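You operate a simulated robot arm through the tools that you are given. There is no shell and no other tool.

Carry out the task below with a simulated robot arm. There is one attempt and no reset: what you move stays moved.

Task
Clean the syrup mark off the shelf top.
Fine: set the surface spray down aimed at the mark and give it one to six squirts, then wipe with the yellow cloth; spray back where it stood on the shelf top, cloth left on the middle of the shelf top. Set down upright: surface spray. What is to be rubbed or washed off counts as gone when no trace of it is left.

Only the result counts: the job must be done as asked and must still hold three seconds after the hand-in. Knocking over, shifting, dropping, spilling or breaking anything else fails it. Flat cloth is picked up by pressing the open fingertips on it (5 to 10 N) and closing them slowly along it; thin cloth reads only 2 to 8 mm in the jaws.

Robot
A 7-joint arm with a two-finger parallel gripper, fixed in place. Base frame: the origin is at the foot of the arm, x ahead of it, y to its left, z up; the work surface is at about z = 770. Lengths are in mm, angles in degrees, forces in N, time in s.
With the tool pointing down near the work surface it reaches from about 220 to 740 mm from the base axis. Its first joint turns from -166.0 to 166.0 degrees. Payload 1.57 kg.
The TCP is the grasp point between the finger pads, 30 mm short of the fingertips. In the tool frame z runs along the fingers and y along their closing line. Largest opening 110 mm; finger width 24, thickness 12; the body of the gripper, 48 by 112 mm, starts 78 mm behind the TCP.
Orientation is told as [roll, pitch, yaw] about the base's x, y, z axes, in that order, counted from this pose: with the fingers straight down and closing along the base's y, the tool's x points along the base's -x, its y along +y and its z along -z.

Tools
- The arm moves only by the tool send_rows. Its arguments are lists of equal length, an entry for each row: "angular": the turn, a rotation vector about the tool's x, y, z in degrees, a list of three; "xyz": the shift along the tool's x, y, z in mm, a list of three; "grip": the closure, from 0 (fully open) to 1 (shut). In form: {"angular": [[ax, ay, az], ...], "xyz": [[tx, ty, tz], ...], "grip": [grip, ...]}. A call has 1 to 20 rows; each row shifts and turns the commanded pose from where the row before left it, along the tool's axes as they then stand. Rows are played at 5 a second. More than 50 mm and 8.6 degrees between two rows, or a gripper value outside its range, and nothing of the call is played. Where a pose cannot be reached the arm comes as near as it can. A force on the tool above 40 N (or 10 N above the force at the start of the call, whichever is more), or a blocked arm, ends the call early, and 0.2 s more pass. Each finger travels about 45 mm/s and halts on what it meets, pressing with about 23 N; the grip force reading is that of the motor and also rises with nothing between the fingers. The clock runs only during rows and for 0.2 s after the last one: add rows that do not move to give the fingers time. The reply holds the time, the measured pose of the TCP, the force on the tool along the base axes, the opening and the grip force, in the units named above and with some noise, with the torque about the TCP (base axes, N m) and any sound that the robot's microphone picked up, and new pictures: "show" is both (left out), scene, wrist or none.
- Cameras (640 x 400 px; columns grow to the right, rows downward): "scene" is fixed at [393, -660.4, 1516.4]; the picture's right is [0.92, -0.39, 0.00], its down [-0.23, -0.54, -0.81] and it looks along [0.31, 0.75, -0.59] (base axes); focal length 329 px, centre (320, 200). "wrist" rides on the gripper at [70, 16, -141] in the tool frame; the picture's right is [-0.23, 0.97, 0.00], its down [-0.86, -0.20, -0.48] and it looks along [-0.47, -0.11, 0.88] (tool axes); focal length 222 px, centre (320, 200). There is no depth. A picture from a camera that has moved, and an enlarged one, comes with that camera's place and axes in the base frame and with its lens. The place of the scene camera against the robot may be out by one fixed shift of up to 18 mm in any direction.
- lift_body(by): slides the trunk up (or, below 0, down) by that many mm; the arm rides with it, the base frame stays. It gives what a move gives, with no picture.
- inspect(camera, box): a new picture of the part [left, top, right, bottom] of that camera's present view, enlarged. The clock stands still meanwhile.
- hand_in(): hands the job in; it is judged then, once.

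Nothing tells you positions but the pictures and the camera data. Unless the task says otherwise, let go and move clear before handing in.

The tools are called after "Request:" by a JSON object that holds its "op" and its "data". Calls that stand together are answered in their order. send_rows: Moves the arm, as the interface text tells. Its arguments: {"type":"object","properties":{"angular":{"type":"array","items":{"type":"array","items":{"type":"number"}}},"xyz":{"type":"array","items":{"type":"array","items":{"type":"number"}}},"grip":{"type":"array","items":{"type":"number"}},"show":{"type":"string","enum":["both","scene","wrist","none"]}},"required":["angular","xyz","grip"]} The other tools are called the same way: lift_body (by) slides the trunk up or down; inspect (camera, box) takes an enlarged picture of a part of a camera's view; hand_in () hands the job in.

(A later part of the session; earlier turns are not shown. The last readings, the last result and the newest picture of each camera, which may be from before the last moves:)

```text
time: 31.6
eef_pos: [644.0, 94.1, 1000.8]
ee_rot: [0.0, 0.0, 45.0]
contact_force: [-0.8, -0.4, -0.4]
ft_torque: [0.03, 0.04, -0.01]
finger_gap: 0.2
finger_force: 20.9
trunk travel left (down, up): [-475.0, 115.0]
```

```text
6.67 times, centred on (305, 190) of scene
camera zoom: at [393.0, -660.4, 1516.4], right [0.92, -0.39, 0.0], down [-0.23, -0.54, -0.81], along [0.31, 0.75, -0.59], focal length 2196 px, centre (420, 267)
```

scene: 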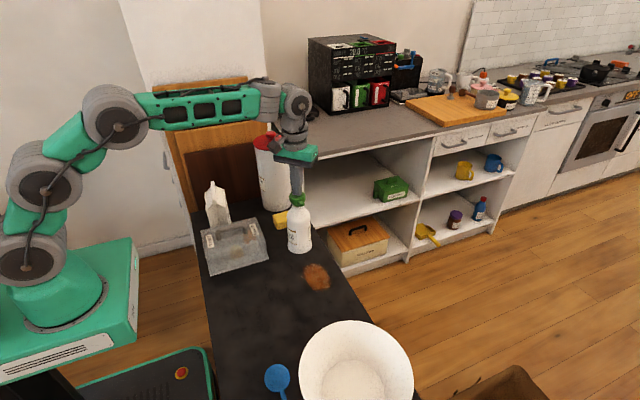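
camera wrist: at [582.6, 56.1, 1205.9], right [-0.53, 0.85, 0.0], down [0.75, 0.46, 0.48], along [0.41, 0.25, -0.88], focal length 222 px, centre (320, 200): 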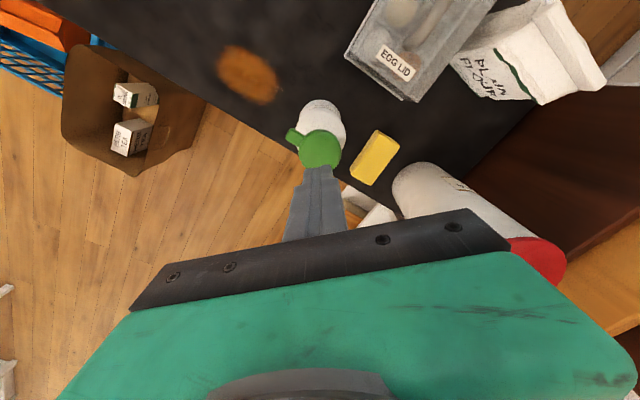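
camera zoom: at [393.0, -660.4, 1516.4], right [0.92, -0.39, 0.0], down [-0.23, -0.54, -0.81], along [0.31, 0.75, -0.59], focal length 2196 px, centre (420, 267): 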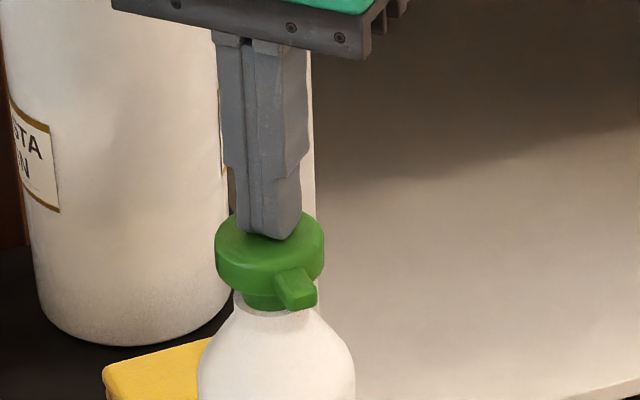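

Request:
{"op": "send_rows", "data": {"angular": [[0, 0, 0], [0, 0, 0], [0, 0, 0]], "xyz": [[0, 0, 1.5], [0, 0, 1.5], [0, 0, 0]], "grip": [1, 1, 1], "show": "none"}}

```text
time: 32.4
eef_pos: [643.3, 95.6, 998.3]
ee_rot: [0.0, 0.0, 45.0]
contact_force: [0.2, 0.6, 0.3]
ft_torque: [0.01, -0.02, -0.02]
finger_gap: 0.2
finger_force: 21.2
trunk travel left (down, up): [-475.0, 115.0]
```

Request:
{"op": "send_rows", "data": {"angular": [[0, 0, 0], [0, 0, 0], [0, 0, 0]], "xyz": [[0, 0, 1.5], [0, 0, 1.5], [0, 0, 0]], "grip": [1, 1, 1], "show": "none"}}

```text
time: 33.2
eef_pos: [643.9, 94.8, 995.7]
ee_rot: [0.0, 0.0, 45.1]
contact_force: [0.3, 1.2, 1.7]
ft_torque: [0.03, 0.0, -0.01]
finger_gap: 0.0
finger_force: 21.3
trunk travel left (down, up): [-475.0, 115.0]
```

Request:
{"op": "send_rows", "data": {"angular": [[0, 0, 0], [0, 0, 0], [0, 0, 0]], "xyz": [[0, 0, 1], [0, 0, 1], [0, 0, 0]], "grip": [1, 1, 1], "show": "none"}}

```text
time: 34.0
eef_pos: [643.3, 93.8, 992.8]
ee_rot: [0.1, 0.1, 45.1]
contact_force: [-0.1, 1.7, 1.9]
ft_torque: [0.0, 0.03, 0.01]
finger_gap: 0.1
finger_force: 21.7
trunk travel left (down, up): [-475.0, 115.0]
heard: click
```

I heard a click as the head went down. I'll look at the head and the mark before doing anything more.

Request:
{"op": "inspect", "data": {"camera": "scene", "box": [270, 170, 350, 230]}}

Request:
{"op": "inspect", "data": {"camera": "scene", "box": [270, 240, 370, 310]}}

```text
6.67 times, centred on (310, 200) of scene
camera zoom: at [393.0, -660.4, 1516.4], right [0.92, -0.39, 0.0], down [-0.23, -0.54, -0.81], along [0.31, 0.75, -0.59], focal length 2196 px, centre (387, 200)
```

zoom: 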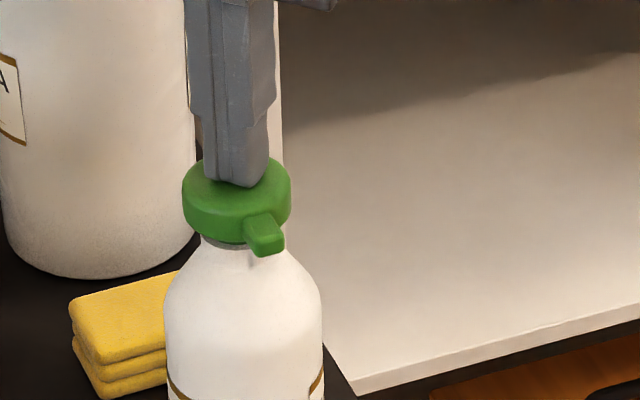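

```text
5.71 times, centred on (320, 275) of scene
camera zoom: at [393.0, -660.4, 1516.4], right [0.92, -0.39, 0.0], down [-0.23, -0.54, -0.81], along [0.31, 0.75, -0.59], focal length 1882 px, centre (320, -229)
```

zoom: 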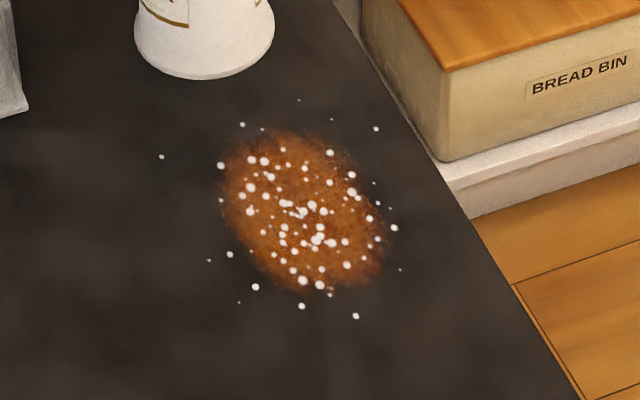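

The squirt landed squarely on the mark. I'll release the head, press once more for good coverage, and then lift off.

Request:
{"op": "send_rows", "data": {"angular": [[0, 0, 0], [0, 0, 0], [0, 0, 0], [0, 0, 0], [0, 0, 0], [0, 0, 0]], "xyz": [[0, 0, -4], [0, 0, -4], [0, 0, -4], [0, 0, -4], [0, 0, 0], [0, 0, 0]], "grip": [1, 1, 1, 1, 1, 1], "show": "none"}}

Request:
{"op": "inspect", "data": {"camera": "scene", "box": [250, 170, 370, 310]}}

```text
time: 35.4
eef_pos: [643.5, 95.4, 1008.7]
ee_rot: [0.0, 0.0, 45.0]
contact_force: [1.0, 0.3, -0.3]
ft_torque: [-0.02, 0.01, -0.01]
finger_gap: 0.0
finger_force: 21.1
trunk travel left (down, up): [-475.0, 115.0]
```

```text
2.86 times, centred on (310, 240) of scene
camera zoom: at [393.0, -660.4, 1516.4], right [0.92, -0.39, 0.0], down [-0.23, -0.54, -0.81], along [0.31, 0.75, -0.59], focal length 941 px, centre (349, 86)
```

zoom: 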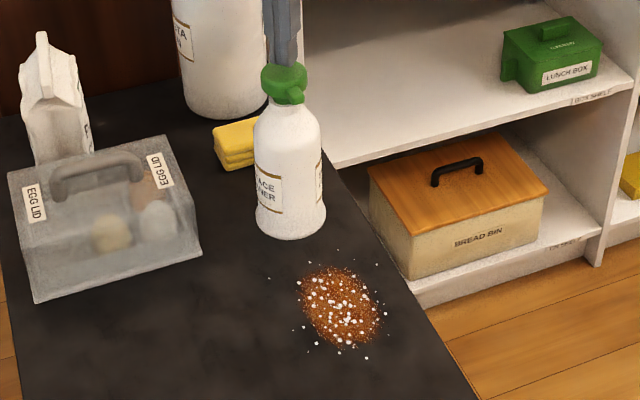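

Request:
{"op": "send_rows", "data": {"angular": [[0, 0, 0], [0, 0, 0], [0, 0, 0], [0, 0, 0], [0, 0, 0], [0, 0, 0], [0, 0, 0]], "xyz": [[0, 0, 4], [0, 0, 4], [0, 0, 4], [0, 0, 1.5], [0, 0, 1.5], [0, 0, 1], [0, 0, 0]], "grip": [1, 1, 1, 1, 1, 1, 1], "show": "none"}}

```text
time: 37.0
eef_pos: [642.5, 94.8, 992.9]
ee_rot: [0.1, 0.0, 45.0]
contact_force: [0.1, -1.5, 2.2]
ft_torque: [-0.03, 0.02, -0.01]
finger_gap: 0.0
finger_force: 21.5
trunk travel left (down, up): [-475.0, 115.0]
heard: click
```

The second squirt clicked too. I'll lift off, go back behind the bottle, tilt the hand again and open the fingers to fetch it.

Request:
{"op": "send_rows", "data": {"angular": [[0, 0, 0], [0, 0, 0], [0, 0, 0], [0, 0, 0], [0, 0, 0], [0, 0, 0], [0, 0, 0], [0, 0, 0], [0, 0, 0], [0, 0, 0], [0, -7.5, 0], [0, -7.5, 0], [0, -7.5, 0], [0, -7.5, 0], [0, -7.5, 0], [0, -7.5, 0], [0, 0, 0]], "xyz": [[0, 0, -11], [0, 0, -20], [0, 0, -20], [0, 0, -20], [0, 0, -20], [0, 0, -20], [26, 0.3, 0], [26, 0.3, 0], [26, 0.3, 0], [26, 0.3, 0], [0, 0, 0], [0, 0, 0], [0, 0, 0], [0, 0, 0], [0, 0, 0], [0, 0, 0], [0, 0, 0]], "grip": [1, 1, 1, 1, 1, 1, 1, 1, 1, 1, 0.8, 0.6, 0.4, 0.2, 0, 0, 0]}}

Request:
{"op": "inspect", "data": {"camera": "scene", "box": [220, 170, 380, 310]}}

Request:
{"op": "inspect", "data": {"camera": "wrist", "box": [180, 0, 460, 170]}}

```text
time: 40.6
eef_pos: [569.8, 21.0, 1103.4]
ee_rot: [0.0, -45.1, 45.0]
contact_force: [-0.6, -0.2, -0.7]
ft_torque: [0.05, 0.03, 0.0]
finger_gap: 110.0
finger_force: 0.1
trunk travel left (down, up): [-475.0, 115.0]
camera wrist: at [453.0, -73.1, 1154.8], right [-0.58, 0.8, 0.16], down [0.33, 0.05, 0.94], along [0.75, 0.6, -0.29], focal length 222 px, centre (320, 200)
```

scene: 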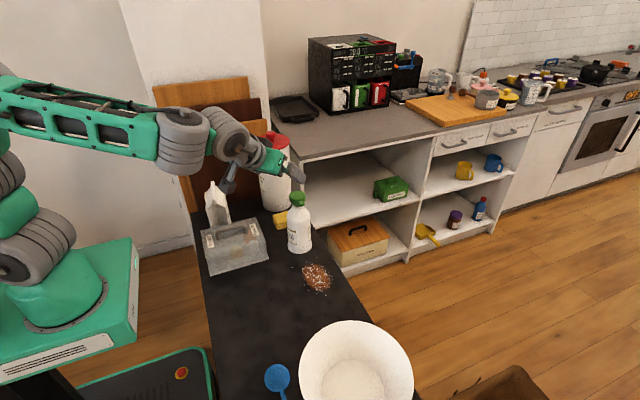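
wrist: 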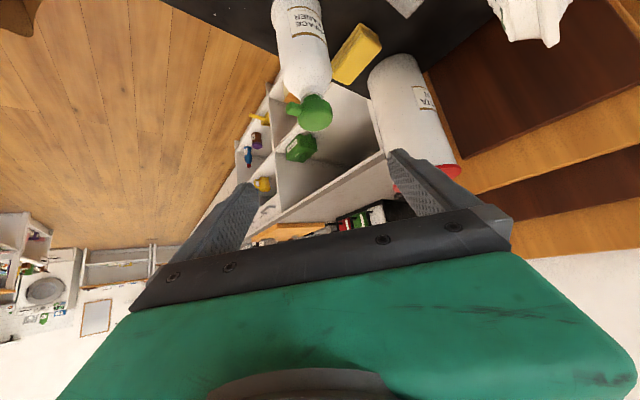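

```text
2.86 times, centred on (300, 240) of scene
camera zoom: at [393.0, -660.4, 1516.4], right [0.92, -0.39, 0.0], down [-0.23, -0.54, -0.81], along [0.31, 0.75, -0.59], focal length 941 px, centre (377, 86)
```

zoom: 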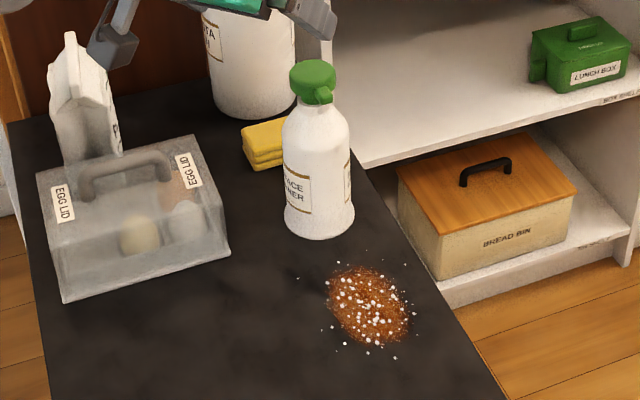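

```text
2.29 times, centred on (320, 85) of wrist
camera zoom: at [453.0, -73.1, 1154.8], right [-0.58, 0.8, 0.16], down [0.33, 0.05, 0.94], along [0.75, 0.6, -0.29], focal length 508 px, centre (320, 463)
```

zoom: 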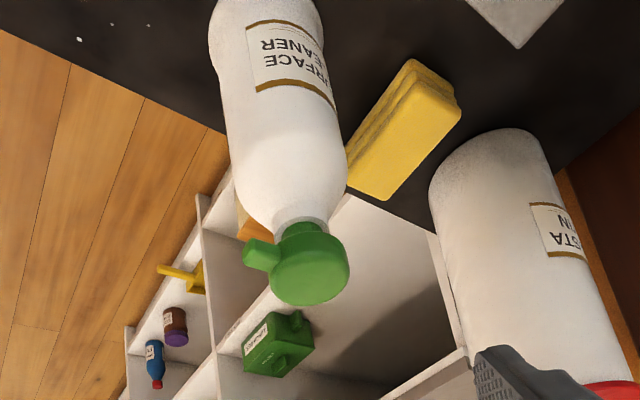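

Both squirts are on the mark and the bottle is upright. I'll retrace down and in to grasp it again.

Request:
{"op": "send_rows", "data": {"angular": [[0, 0, 0], [0, 0, 0], [0, 0, 0], [0, 0, 0], [0, 0, 0], [0, 0, 0], [0, 0, 0], [0, 0, 0], [0, 0, 0], [0, 0, 0], [0, 0, 0], [0, 0, 0], [0, 0, 0], [0, 0, 0], [0, 0, 0]], "xyz": [[18, 0, 18], [18, 0, 18], [18, 0, 18], [18, 0, 18], [18, 0, 18], [18, 0, 18], [0, 0, 20], [0, 0, 20], [0, 0, 20], [0, 0, 20], [0, 0, 20], [0, 0, 20], [0, 0, 20], [0, 0, 10], [0, 0, 0]], "grip": [0, 0, 0, 0, 0, 0, 0, 0, 0, 0, 0, 0, 0, 0, 0]}}

```text
time: 43.8
eef_pos: [644.9, 98.0, 845.7]
ee_rot: [0.1, -45.1, 45.0]
contact_force: [0.6, 0.3, 0.8]
ft_torque: [0.01, 0.0, 0.02]
finger_gap: 110.1
finger_force: 0.1
trunk travel left (down, up): [-475.0, 115.0]
camera wrist: at [527.9, 2.9, 897.0], right [-0.58, 0.8, 0.16], down [0.33, 0.05, 0.94], along [0.75, 0.6, -0.29], focal length 222 px, centre (320, 200)
```

scene: 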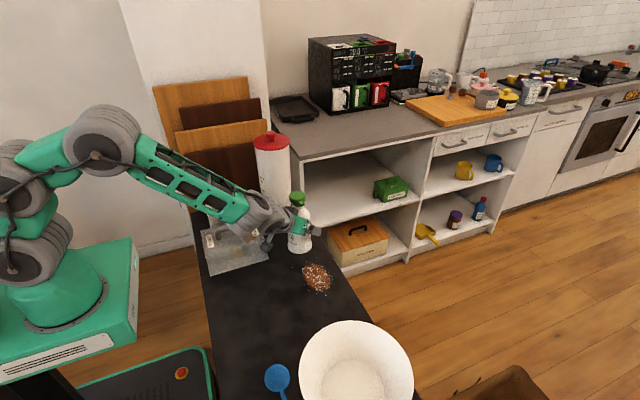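
wrist: 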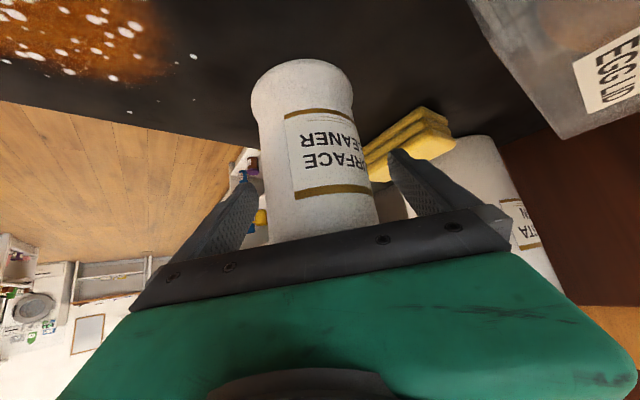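

Back around the bottle with no contact. I'll close on it and lift it 60 mm.

Request:
{"op": "send_rows", "data": {"angular": [[0, 0, 0], [0, 0, 0], [0, 0, 0], [0, 0, 0], [0, 0, 0], [0, 0, 0], [0, 0, 0], [0, 0, 0], [0, 0, 0], [0, 0, 0], [0, 0, 0], [0, 0, 0], [0, 0, 0], [0, 0, 0], [0, 0, 0], [0, 0, 0]], "xyz": [[0, 0, 0], [0, 0, 0], [0, 0, 0], [0, 0, 0], [0, 0, 0], [0, 0, 0], [0, 0, 0], [0, 0, 0], [0, 0, 0], [0, 0, 0], [-5, 0, -5], [-7.4, 0, -7.4], [-10, 0, -10], [-10, 0, -10], [-10, 0, -10], [0, 0, 0]], "grip": [0.1, 0.17, 0.23, 0.28, 0.33, 0.38, 0.45, 0.6, 0.8, 0.8, 0.8, 0.8, 0.8, 0.8, 0.8, 0.8], "show": "wrist"}}

```text
time: 47.2
eef_pos: [644.2, 96.3, 905.2]
ee_rot: [0.2, -44.9, 45.0]
contact_force: [-0.3, 1.0, -6.4]
ft_torque: [0.0, -0.02, 0.0]
finger_gap: 73.6
finger_force: 23.1
trunk travel left (down, up): [-475.0, 115.0]
camera wrist: at [528.2, 2.5, 956.5], right [-0.58, 0.8, 0.16], down [0.33, 0.05, 0.94], along [0.75, 0.6, -0.29], focal length 222 px, centre (320, 200)
```

wrist: 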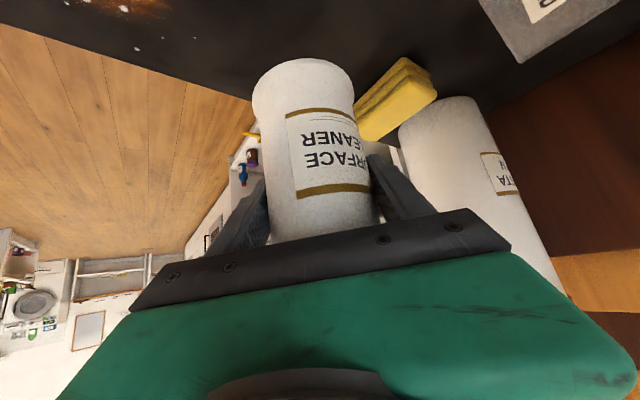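

Lifted cleanly. I'll carry it back the same way, first -109 mm in y and then -171.5 mm in x.

Request:
{"op": "send_rows", "data": {"angular": [[0, 0, 0], [0, 0, 0], [0, 0, 0], [0, 0, 0], [0, 0, 0], [0, 0, 0], [0, 0, 0], [0, 0, 0], [0, 0, 0], [0, 0, 0], [0, 0, 0], [0, 0, 0], [0, 0, 0]], "xyz": [[7, -10, -7], [13.5, -19, -13.5], [13.5, -19, -13.5], [13.5, -19, -13.5], [7, -10, -7], [7.15, 10.1, -7.15], [14.3, 20.2, -14.3], [14.3, 20.2, -14.3], [14.3, 20.2, -14.3], [14.3, 20.2, -14.3], [14.3, 20.2, -14.3], [7.15, 10.1, -7.15], [0, 0, 0]], "grip": [0.8, 0.8, 0.8, 0.8, 0.8, 0.8, 0.8, 0.8, 0.8, 0.8, 0.8, 0.8, 0.8], "show": "scene"}}

Request:
{"op": "send_rows", "data": {"angular": [[0, 0, 0], [0, 0, 0], [0, 0, 0], [0, 0, 0], [0, 0, 0], [0, 0, 0], [0, 0, 0]], "xyz": [[8, 0, 8], [8, 0, 8], [8, 0, 8], [8, 0, 8], [4.5, 0, 4.5], [3, 0, 3], [0, 0, 0]], "grip": [0.8, 0.8, 0.8, 0.8, 0.8, 0.8, 0.8], "show": "scene"}}

```text
time: 50.0
eef_pos: [472.2, -12.7, 904.5]
ee_rot: [0.1, -44.9, 45.0]
contact_force: [-0.3, -0.5, -5.8]
ft_torque: [-0.01, -0.01, 0.05]
finger_gap: 73.5
finger_force: 23.1
trunk travel left (down, up): [-475.0, 115.0]
```

scene: 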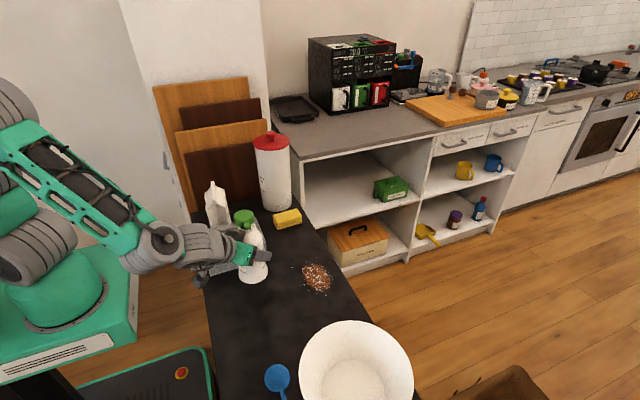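

```text
time: 51.6
eef_pos: [473.2, -12.6, 849.6]
ee_rot: [0.0, -44.9, 44.9]
contact_force: [0.4, -0.4, -6.6]
ft_torque: [-0.01, 0.01, 0.01]
finger_gap: 73.6
finger_force: 22.8
trunk travel left (down, up): [-475.0, 115.0]
```

scene: 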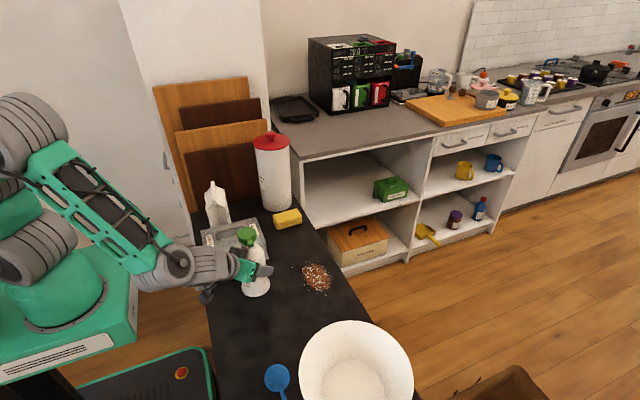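

The bottle is back over its old place at (472, -13), about 4 mm up. I'll set it down in small steps.

Request:
{"op": "send_rows", "data": {"angular": [[0, 0, 0], [0, 0, 0], [0, 0, 0], [0, 0, 0], [0, 0, 0], [0, 0, 0]], "xyz": [[0.7, 0, 0.7], [0.7, 0, 0.7], [0.7, 0, 0.7], [0.7, 0, 0.7], [0, 0, 0], [0, 0, 0]], "grip": [0.8, 0.8, 0.8, 0.8, 0.8, 0.8], "show": "none"}}

```text
time: 53.0
eef_pos: [472.3, -12.9, 847.3]
ee_rot: [0.1, -44.9, 45.1]
contact_force: [-0.2, -0.6, 2.4]
ft_torque: [0.21, 0.36, 0.01]
finger_gap: 73.9
finger_force: 23.4
trunk travel left (down, up): [-475.0, 115.0]
```

It is standing on the surface. I'll open the fingers, back straight out and raise the hand.

Request:
{"op": "send_rows", "data": {"angular": [[0, 0, 0], [0, 0, 0], [0, 0, 0], [0, 0, 0], [0, 0, 0], [0, 0, 0], [0, 0, 0], [0, 0, 0], [0, 0, 0], [0, 0, 0], [0, 0, 0], [0, 0, 0], [0, 0, 0], [0, 0, 0], [0, 0, 0], [0, 0, 0]], "xyz": [[0, 0, 0], [0, 0, 0], [0, 0, 0], [0, 0, 0], [0, 0, 0], [0, 0, 0], [0, 0, 0], [0, 0, -10], [0, 0, -20], [0, 0, -20], [0, 0, -20], [0, 0, -20], [0, 0, -20], [0, 0, -20], [0, 0, -20], [0, 0, 0]], "grip": [0.4, 0.33, 0.3, 0.25, 0.15, 0.05, 0, 0, 0, 0, 0, 0, 0, 0, 0, 0]}}

Request:
{"op": "inspect", "data": {"camera": "scene", "box": [190, 170, 350, 310]}}

```text
time: 56.4
eef_pos: [397.9, -88.6, 952.6]
ee_rot: [0.0, -44.9, 45.0]
contact_force: [-0.3, 0.2, 0.6]
ft_torque: [0.0, 0.05, 0.01]
finger_gap: 110.0
finger_force: 0.1
trunk travel left (down, up): [-475.0, 115.0]
camera wrist: at [281.4, -183.0, 1003.2], right [-0.58, 0.8, 0.16], down [0.33, 0.05, 0.94], along [0.75, 0.6, -0.29], focal length 222 px, centre (320, 200)
```

scene: 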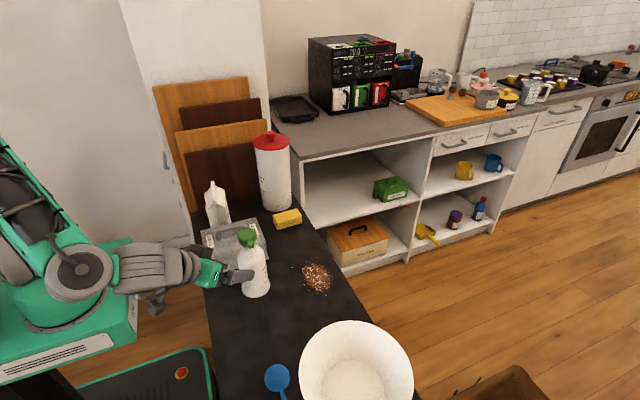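
wrist: 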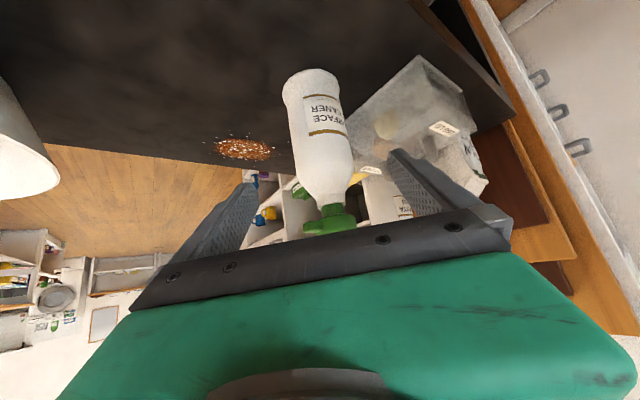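

```text
2.86 times, centred on (270, 240) of scene
camera zoom: at [393.0, -660.4, 1516.4], right [0.92, -0.39, 0.0], down [-0.23, -0.54, -0.81], along [0.31, 0.75, -0.59], focal length 941 px, centre (463, 86)
```

zoom: 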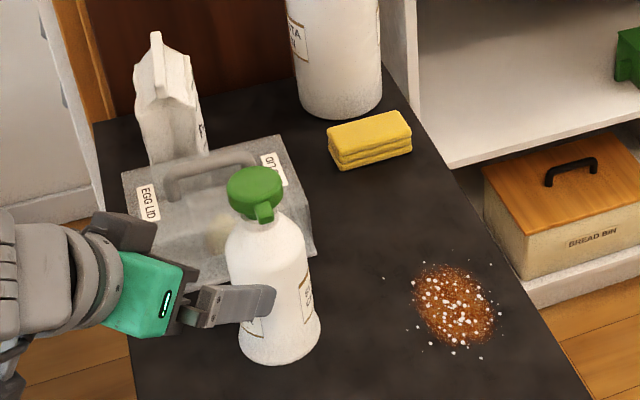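

The bottle is back exactly where it stood. Next is the cloth: I'll raise the hand, point it down, and turn it so the fingers close along x.

Request:
{"op": "send_rows", "data": {"angular": [[0, 0, 0], [0, 0, 0], [0, 0, 0], [0, 0, 0], [0, 0, 0], [0, 0, 0], [0, 7.5, 0], [0, 7.5, 0], [0, 7.5, 0], [0, 7.5, 0], [0, 7.5, 0], [0, 7.5, 0], [0, 0, -7.5], [0, 0, -7.5], [0, 0, -7.5], [0, 0, -7.5], [0, 0, -7.5], [0, 0, -7.5], [0, 0, 0]], "xyz": [[-18, 0, -18], [-18, 0, -18], [-18, 0, -18], [-18, 0, -18], [-18, 0, -18], [-18, 0, -18], [0, 0, 0], [0, 0, 0], [0, 0, 0], [0, 0, 0], [0, 0, 0], [0, 0, 0], [0, 0, 0], [0, 0, 0], [0, 0, 0], [0, 0, 0], [0, 0, 0], [0, 0, 0], [0, 0, 0]], "grip": [0, 0, 0, 0, 0, 0, 0, 0, 0, 0, 0, 0, 0, 0, 0, 0, 0, 0, 0], "show": "scene"}}

```text
time: 60.4
eef_pos: [397.7, -87.6, 1105.0]
ee_rot: [0.0, -0.1, 90.1]
contact_force: [-0.4, 1.2, 0.2]
ft_torque: [0.0, 0.02, 0.01]
finger_gap: 109.7
finger_force: 0.2
trunk travel left (down, up): [-475.0, 115.0]
```

scene: 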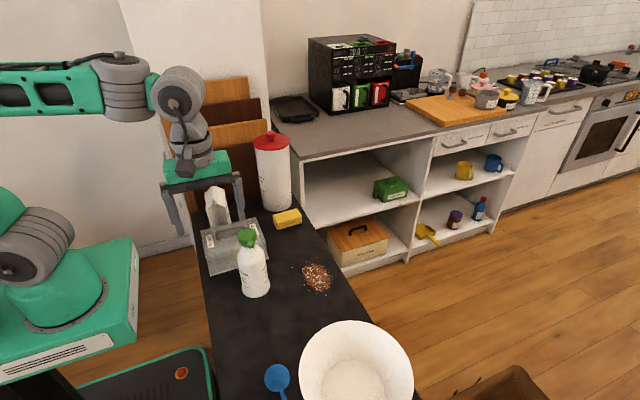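

Request:
{"op": "send_rows", "data": {"angular": [[0, 0, 0], [0, 0, 0], [0, 0, 0], [0, 0, 0], [0, 0, 0], [0, 0, 0], [0, 0, 0], [0, 0, 0]], "xyz": [[-15, -32, 0], [-25, -32, 0], [-31, -32, 0], [-31, -32, 0], [-31, -32, 0], [-31, -32, 0], [-31, -32, 0], [0, 0, 0]], "grip": [0, 0, 0, 0, 0, 0, 0, 0]}}

Request:
{"op": "inspect", "data": {"camera": "wrist", "box": [220, 50, 460, 220]}}

```text
time: 62.2
eef_pos: [621.7, 107.1, 1105.5]
ee_rot: [0.0, 0.0, 90.0]
contact_force: [0.6, -0.1, 0.0]
ft_torque: [0.0, 0.0, -0.03]
finger_gap: 110.0
finger_force: 0.0
trunk travel left (down, up): [-475.0, 115.0]
camera wrist: at [605.4, 38.0, 1245.9], right [-0.97, 0.23, 0.0], down [0.2, 0.86, 0.48], along [0.11, 0.47, -0.88], focal length 222 px, centre (320, 200)
```

scene: 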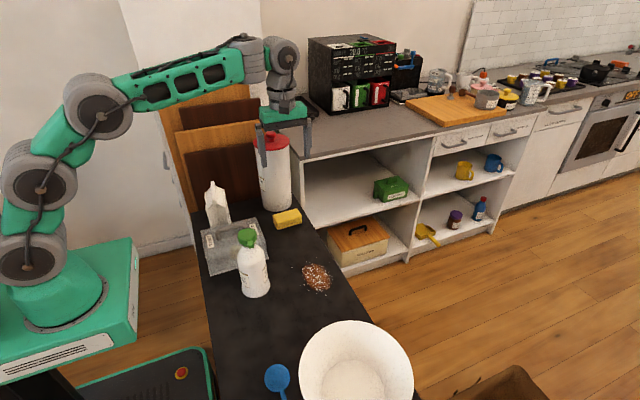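
wrist: 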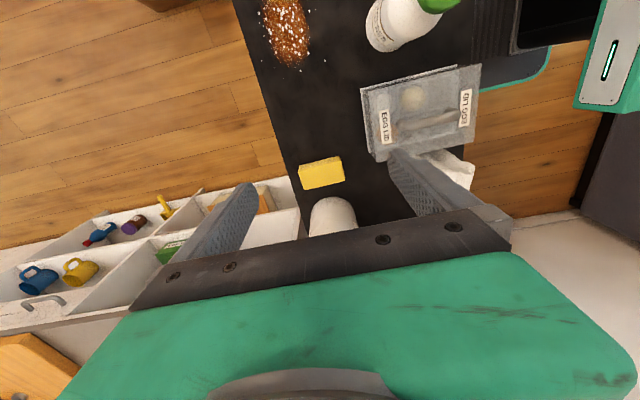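

```text
2.35 times, centred on (340, 135) of wrist
camera zoom: at [605.4, 38.0, 1245.9], right [-0.97, 0.23, 0.0], down [0.2, 0.86, 0.48], along [0.11, 0.47, -0.88], focal length 523 px, centre (273, 353)
```

zoom: 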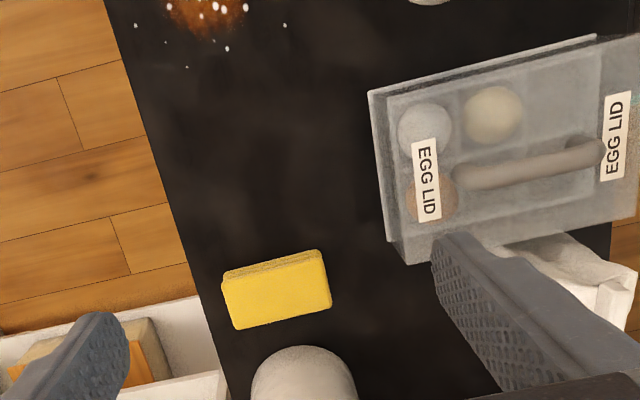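

The cloth is a folded block spanning about x 597–689 and y 195–241 and roughly 28 mm high, and the canister's near side is at y of about 290. I'll turn the hand back to close along y, set a part-way opening, and stop over the cloth at (643, 218).

Request:
{"op": "send_rows", "data": {"angular": [[0, 0, 7.5], [0, 0, 7.5], [0, 0, 7.5], [0, 0, 7.5], [0, 0, 7.5], [0, 0, 7.5], [0, 0, 7.5], [0, 0, 7.5], [0, 0, 7.5], [0, 0, 7.5], [0, 0, 7.5], [0, 0, 7.5], [0, 0, 0], [0, 0, 0], [0, 0, 0], [0, 0, 0], [0, 0, 0]], "xyz": [[0, 0, 0], [0, 0, 0], [0, 0, 0], [0, 0, 0], [0, 0, 0], [0, 0, 0], [0, 0, 0], [0, 0, 0], [0, 0, 0], [0, 0, 0], [0, 0, 0], [0, 0, 0], [-7, 35, 0], [-7, 35, 0], [-7, 35, 0], [0, 6, 0], [0, 0, 0]], "grip": [0.27, 0.27, 0.27, 0.27, 0.27, 0.27, 0.27, 0.27, 0.27, 0.27, 0.27, 0.27, 0.27, 0.27, 0.27, 0.27, 0.27]}}

Request:
{"op": "inspect", "data": {"camera": "wrist", "box": [220, 50, 500, 230]}}

Request:
{"op": "inspect", "data": {"camera": "scene", "box": [220, 100, 360, 240]}}

```text
time: 65.8
eef_pos: [643.1, 218.5, 1105.2]
ee_rot: [0.1, 0.1, 0.0]
contact_force: [0.1, -0.6, -0.3]
ft_torque: [-0.01, -0.02, 0.02]
finger_gap: 80.5
finger_force: 0.1
trunk travel left (down, up): [-475.0, 115.0]
camera wrist: at [573.7, 234.7, 1246.8], right [0.23, 0.97, 0.0], down [0.86, -0.2, 0.48], along [0.47, -0.11, -0.88], focal length 222 px, centre (320, 200)
```

scene: 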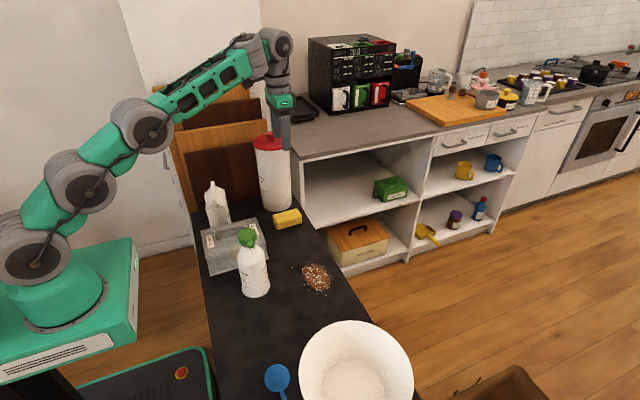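
wrist: 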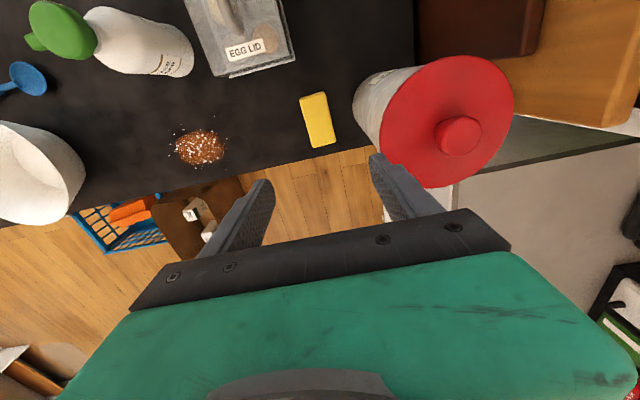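

```text
2.22 times, centred on (360, 140) of wrist
camera zoom: at [573.7, 234.7, 1246.8], right [0.23, 0.97, 0.0], down [0.86, -0.2, 0.48], along [0.47, -0.11, -0.88], focal length 494 px, centre (231, 333)
```

zoom: 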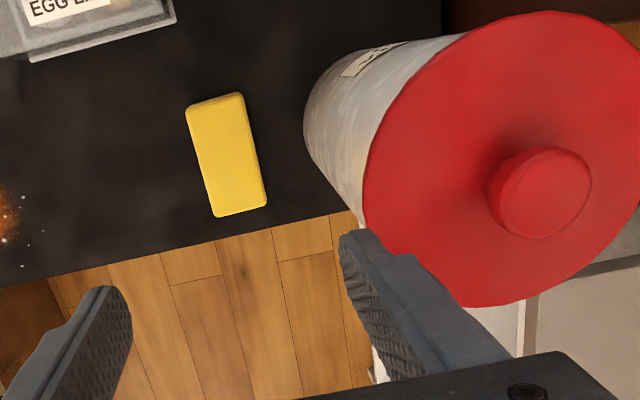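

```text
2.86 times, centred on (290, 170) of scene
camera zoom: at [393.0, -660.4, 1516.4], right [0.92, -0.39, 0.0], down [-0.23, -0.54, -0.81], along [0.31, 0.75, -0.59], focal length 941 px, centre (406, 286)
```

zoom: 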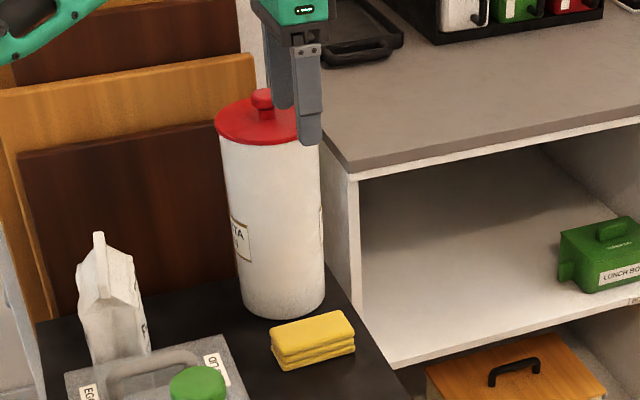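

The cloth centre comes out at (644, 215.5), and the canister's lid reaches out to about y = 279. I'll check how bulky the wrist is above the gripper before going down next to it.

Request:
{"op": "inspect", "data": {"camera": "scene", "box": [210, 10, 340, 160]}}

```text
2.67 times, centred on (275, 85) of scene
camera zoom: at [393.0, -660.4, 1516.4], right [0.92, -0.39, 0.0], down [-0.23, -0.54, -0.81], along [0.31, 0.75, -0.59], focal length 878 px, centre (440, 507)
```

zoom: 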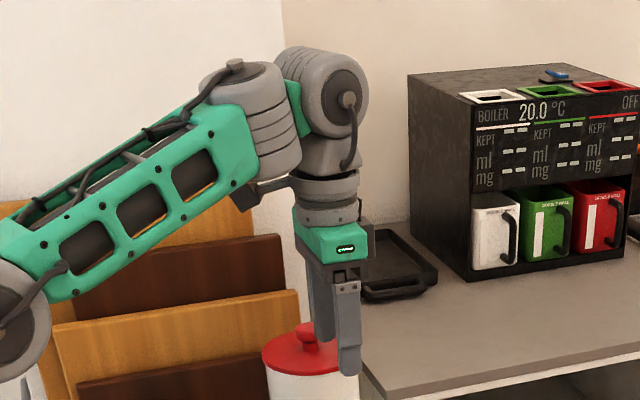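

At yaw 0 the gripper body clears the canister wall by about 14 mm and the wrist rings clear its lid by about 17 mm. I'll shift to y = 213 and go straight down most of the way.

Request:
{"op": "send_rows", "data": {"angular": [[0, 0, 0], [0, 0, 0], [0, 0, 0], [0, 0, 0], [0, 0, 0], [0, 0, 0], [0, 0, 0], [0, 0, 0], [0, 0, 0], [0, 0, 0], [0, 0, 0]], "xyz": [[-0.9, -5.5, 0], [0, 0, 25], [0, 0, 25], [0, 0, 25], [0, 0, 25], [0, 0, 25], [0, 0, 25], [0, 0, 25], [0, 0, 25], [0, 0, 20], [0, 0, 0]], "grip": [0.34, 0.34, 0.34, 0.34, 0.34, 0.34, 0.34, 0.34, 0.34, 0.34, 0.34]}}

Request:
{"op": "inspect", "data": {"camera": "wrist", "box": [220, 80, 460, 230]}}

Request:
{"op": "inspect", "data": {"camera": "scene", "box": [220, 80, 360, 240]}}

```text
time: 68.2
eef_pos: [643.4, 212.0, 884.9]
ee_rot: [0.1, 0.0, 0.0]
contact_force: [-0.4, 0.5, -0.5]
ft_torque: [0.01, -0.03, 0.01]
finger_gap: 72.5
finger_force: 0.0
trunk travel left (down, up): [-475.0, 115.0]
camera wrist: at [574.5, 228.7, 1026.3], right [0.23, 0.97, 0.0], down [0.86, -0.2, 0.48], along [0.47, -0.11, -0.88], focal length 222 px, centre (320, 200)
```

scene: 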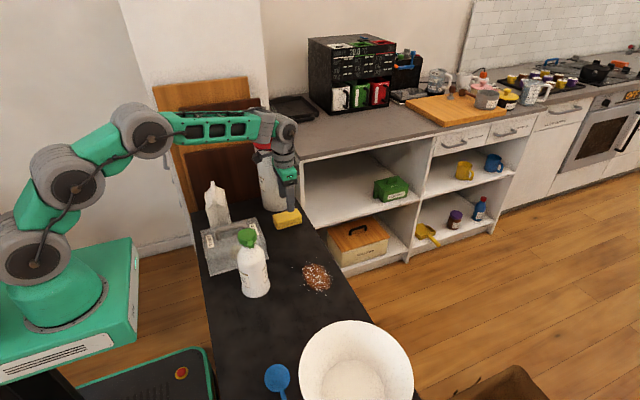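
wrist: 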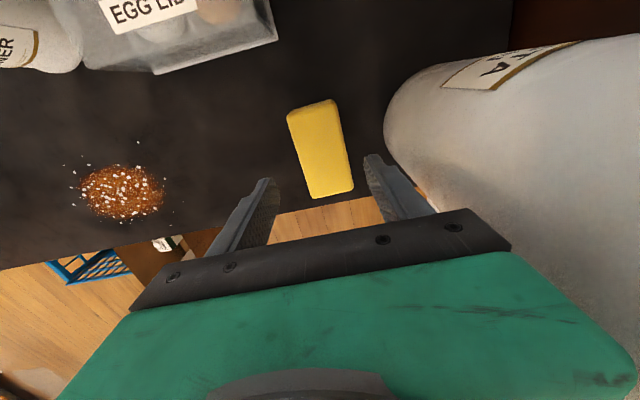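

```text
2.67 times, centred on (340, 155) of wrist
camera zoom: at [574.5, 228.7, 1026.3], right [0.23, 0.97, 0.0], down [0.86, -0.2, 0.48], along [0.47, -0.11, -0.88], focal length 592 px, centre (267, 320)
```

zoom: 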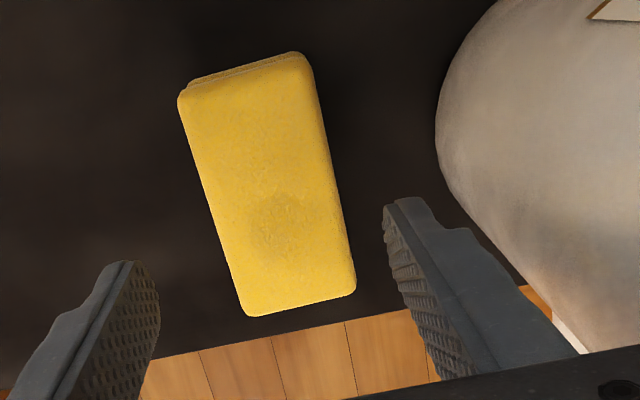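

```text
2.50 times, centred on (290, 160) of scene
camera zoom: at [393.0, -660.4, 1516.4], right [0.92, -0.39, 0.0], down [-0.23, -0.54, -0.81], along [0.31, 0.75, -0.59], focal length 824 px, centre (395, 300)
```

zoom: 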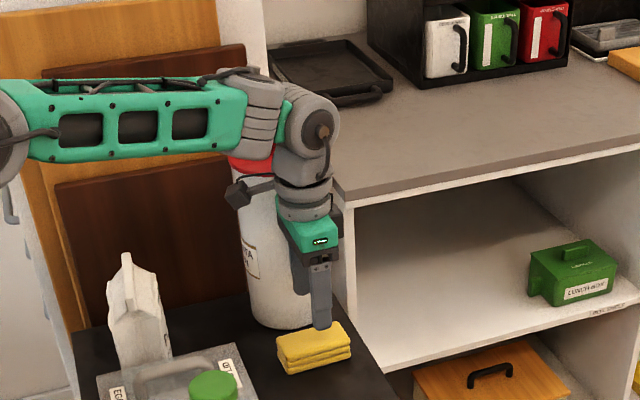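

Positions agree: the cloth centre is (645, 215.4) and the fingers straddle it with clearance. I'll descend to put the fingertips about 8 mm above the surface.

Request:
{"op": "send_rows", "data": {"angular": [[0, 0, 0], [0, 0, 0], [0, 0, 0], [0, 0, 0], [0, 0, 0], [0, 0, 0], [0, 0, 0]], "xyz": [[-1, 1.5, 18], [0, 0, 18], [0, 0, 15], [0, 0, 12], [0, 0, 8], [0, 0, 5], [0, 0, 0]], "grip": [0.34, 0.34, 0.34, 0.34, 0.34, 0.34, 0.34]}}

Request:
{"op": "inspect", "data": {"camera": "wrist", "box": [220, 80, 460, 230]}}

Request:
{"op": "inspect", "data": {"camera": "scene", "box": [220, 120, 340, 240]}}

```text
time: 69.8
eef_pos: [645.2, 214.8, 808.1]
ee_rot: [0.0, 0.0, 0.0]
contact_force: [0.0, -0.2, 0.8]
ft_torque: [-0.01, 0.0, 0.01]
finger_gap: 72.5
finger_force: 0.0
trunk travel left (down, up): [-475.0, 115.0]
camera wrist: at [575.7, 230.6, 949.9], right [0.23, 0.97, 0.0], down [0.86, -0.2, 0.48], along [0.47, -0.11, -0.88], focal length 222 px, centre (320, 200)
```

scene: 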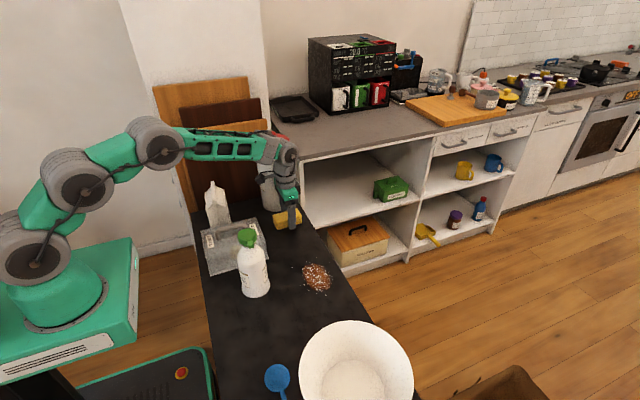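
wrist: 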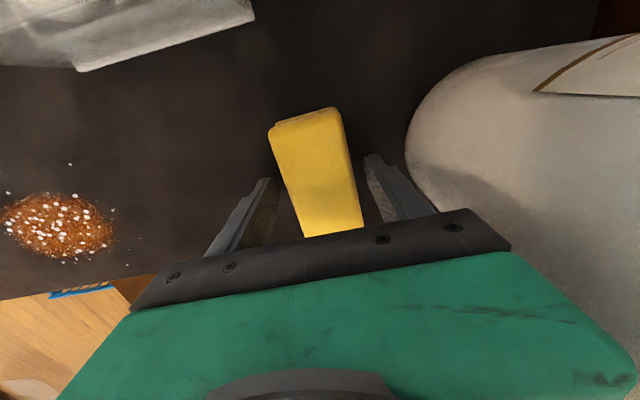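

```text
2.67 times, centred on (340, 155) of wrist
camera zoom: at [575.7, 230.6, 949.9], right [0.23, 0.97, 0.0], down [0.86, -0.2, 0.48], along [0.47, -0.11, -0.88], focal length 592 px, centre (267, 320)
```

zoom: 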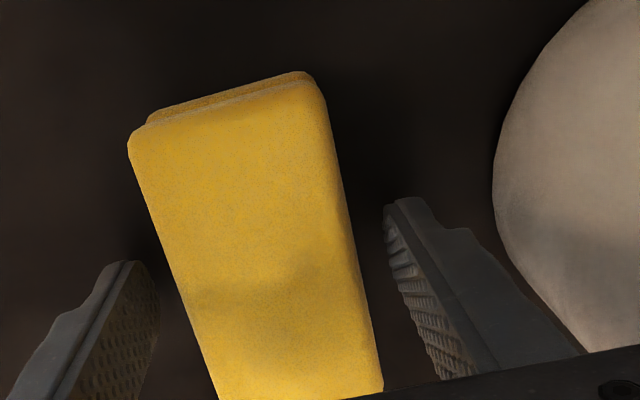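

```text
3.33 times, centred on (280, 180) of scene
camera zoom: at [393.0, -660.4, 1516.4], right [0.92, -0.39, 0.0], down [-0.23, -0.54, -0.81], along [0.31, 0.75, -0.59], focal length 1098 px, centre (453, 267)
```

zoom: 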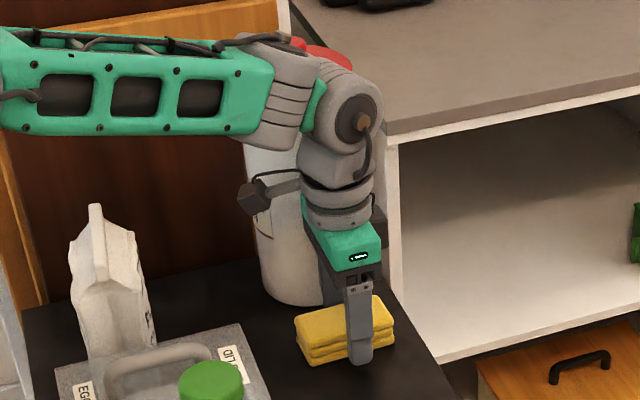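

In place around the cloth with no contact. I'll close slowly.

Request:
{"op": "send_rows", "data": {"angular": [[0, 0, 0], [0, 0, 0], [0, 0, 0], [0, 0, 0], [0, 0, 0], [0, 0, 0], [0, 0, 0], [0, 0, 0], [0, 0, 0], [0, 0, 0], [0, 0, 0], [0, 0, 0]], "xyz": [[0, 0, 0], [0, 0, 0], [0, 0, 0], [0, 0, 0], [0, 0, 0], [0, 0, 0], [0, 0, 0], [0, 0, 0], [0, 0, 0], [0, 0, 0], [0, 0, 0], [0, 0, 0]], "grip": [0.4, 0.45, 0.5, 0.54, 0.57, 0.6, 0.63, 0.67, 0.72, 0.8, 0.9, 0.9]}}

Request:
{"op": "inspect", "data": {"camera": "wrist", "box": [220, 80, 460, 230]}}

```text
time: 72.4
eef_pos: [644.3, 214.3, 808.1]
ee_rot: [-0.1, 0.0, 0.0]
contact_force: [-0.3, 0.2, -0.4]
ft_torque: [-0.01, 0.0, 0.02]
finger_gap: 49.0
finger_force: 22.9
trunk travel left (down, up): [-475.0, 115.0]
camera wrist: at [575.7, 230.6, 950.1], right [0.23, 0.97, 0.0], down [0.86, -0.2, 0.48], along [0.47, -0.11, -0.88], focal length 222 px, centre (320, 200)
```

scene: 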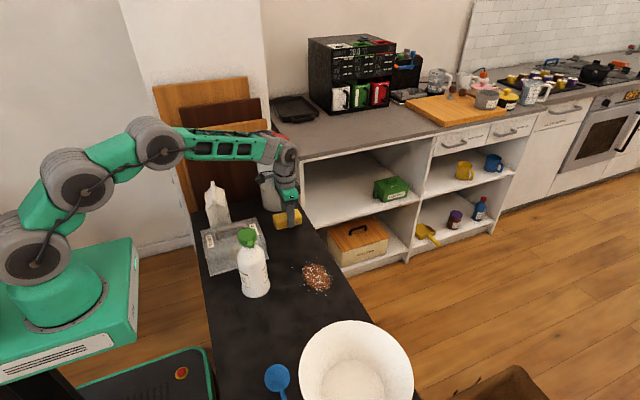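
wrist: 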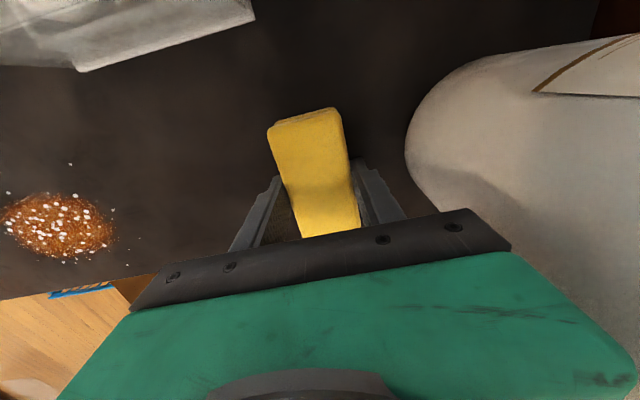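

```text
2.67 times, centred on (340, 155) of wrist
camera zoom: at [575.7, 230.6, 950.1], right [0.23, 0.97, 0.0], down [0.86, -0.2, 0.48], along [0.47, -0.11, -0.88], focal length 592 px, centre (267, 320)
```

zoom: 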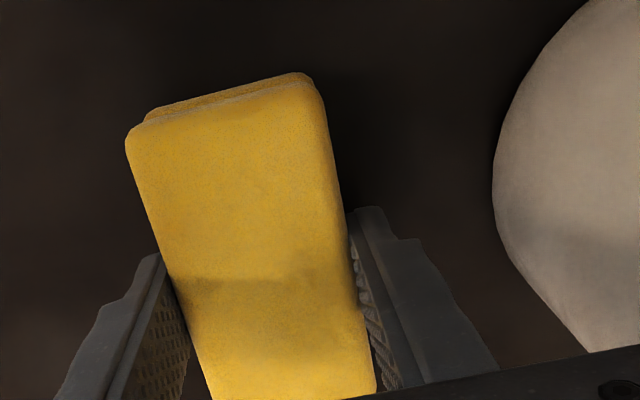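

The cloth is held (49 mm, 23 N). I'll lift it straight up 60 mm and carry it along -y to just before the mark.

Request:
{"op": "send_rows", "data": {"angular": [[0, 0, 0], [0, 0, 0], [0, 0, 0], [0, 0, 0], [0, 0, 0], [0, 0, 0], [0, 0, 0], [0, 0, 0], [0, 0, 0], [0, 0, 0], [0, 0, 0], [0, 0, 0]], "xyz": [[0, 0, -8], [0, 0, -16], [0, 0, -18], [0, 0, -18], [0, -20, 0], [0, -32, 0], [0, -32, 0], [0, -32, 0], [0, -32, 0], [0, -32, 0], [0, -14, 0], [0, 0, 0]], "grip": [0.9, 0.9, 0.9, 0.9, 0.9, 0.9, 0.9, 0.9, 0.9, 0.9, 0.9, 0.9]}}

Request:
{"op": "inspect", "data": {"camera": "wrist", "box": [180, 40, 460, 230]}}

Request:
{"op": "inspect", "data": {"camera": "scene", "box": [220, 150, 380, 310]}}

```text
time: 75.0
eef_pos: [645.3, 19.8, 868.7]
ee_rot: [0.0, 0.1, -0.1]
contact_force: [0.2, -0.1, 0.0]
ft_torque: [0.0, -0.02, 0.01]
finger_gap: 11.1
finger_force: 0.1
trunk travel left (down, up): [-475.0, 115.0]
camera wrist: at [575.9, 36.6, 1010.1], right [0.23, 0.97, 0.0], down [0.86, -0.2, 0.48], along [0.47, -0.11, -0.88], focal length 222 px, centre (320, 200)
```

scene: 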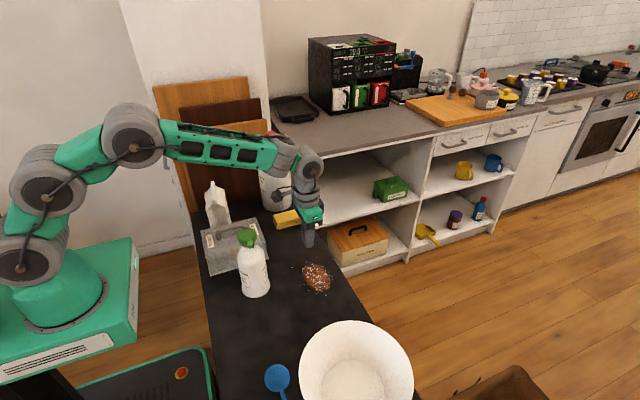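
wrist: 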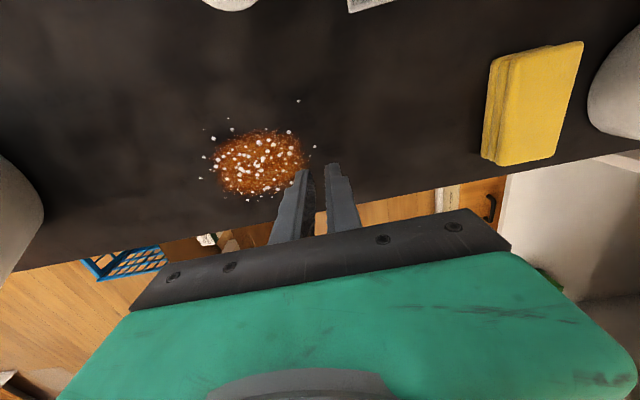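

```text
2.11 times, centred on (320, 135) of wrist
camera zoom: at [575.9, 36.6, 1010.1], right [0.23, 0.97, 0.0], down [0.86, -0.2, 0.48], along [0.47, -0.11, -0.88], focal length 468 px, centre (320, 337)
```

zoom: 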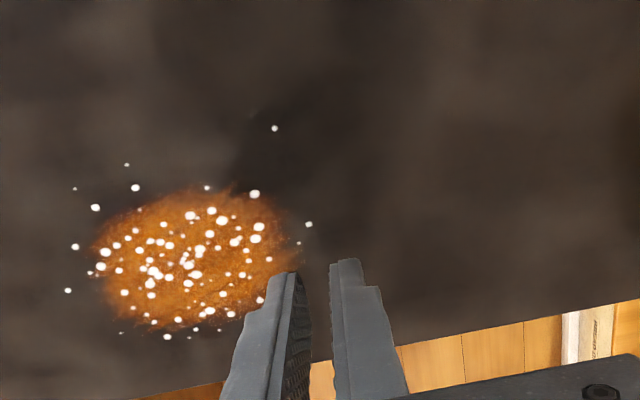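

```text
2.50 times, centred on (300, 230) of scene
camera zoom: at [393.0, -660.4, 1516.4], right [0.92, -0.39, 0.0], down [-0.23, -0.54, -0.81], along [0.31, 0.75, -0.59], focal length 824 px, centre (370, 125)
```

zoom: 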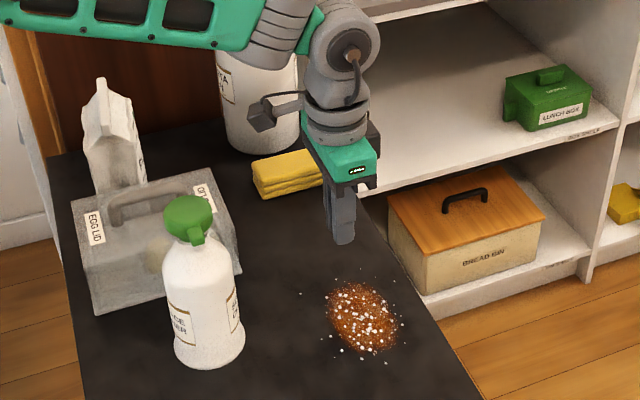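

The cloth slipped out of the fingers on the lift and is still lying by the canister. I'll look at its present state before trying again.

Request:
{"op": "inspect", "data": {"camera": "wrist", "box": [440, 0, 640, 200]}}

Request:
{"op": "inspect", "data": {"camera": "scene", "box": [260, 190, 320, 240]}}

```text
2.00 times, centred on (540, 100) of wrist
camera zoom: at [575.9, 36.6, 1010.1], right [0.23, 0.97, 0.0], down [0.86, -0.2, 0.48], along [0.47, -0.11, -0.88], focal length 444 px, centre (-120, 400)
```

zoom: 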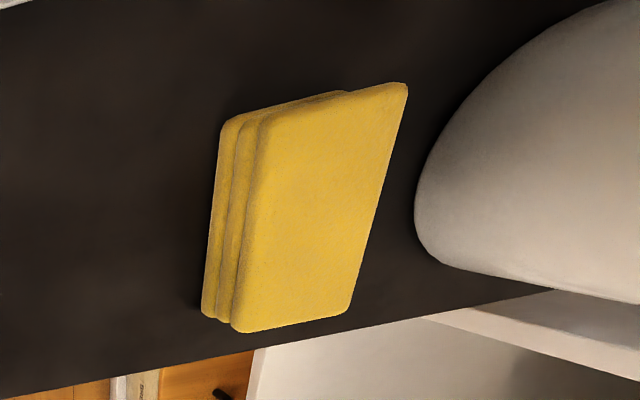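

```text
8.00 times, centred on (290, 215) of scene
camera zoom: at [393.0, -660.4, 1516.4], right [0.92, -0.39, 0.0], down [-0.23, -0.54, -0.81], along [0.31, 0.75, -0.59], focal length 2635 px, centre (560, 80)
```

zoom: 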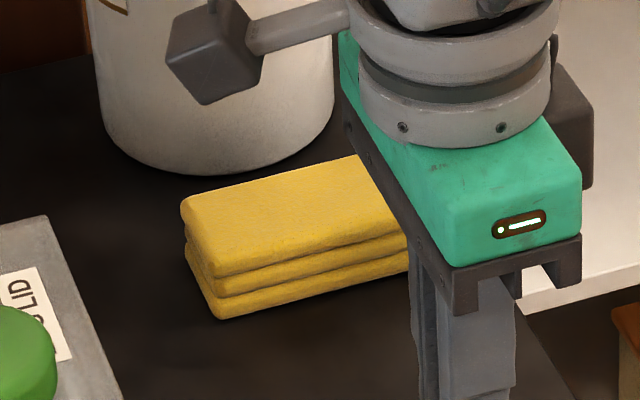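

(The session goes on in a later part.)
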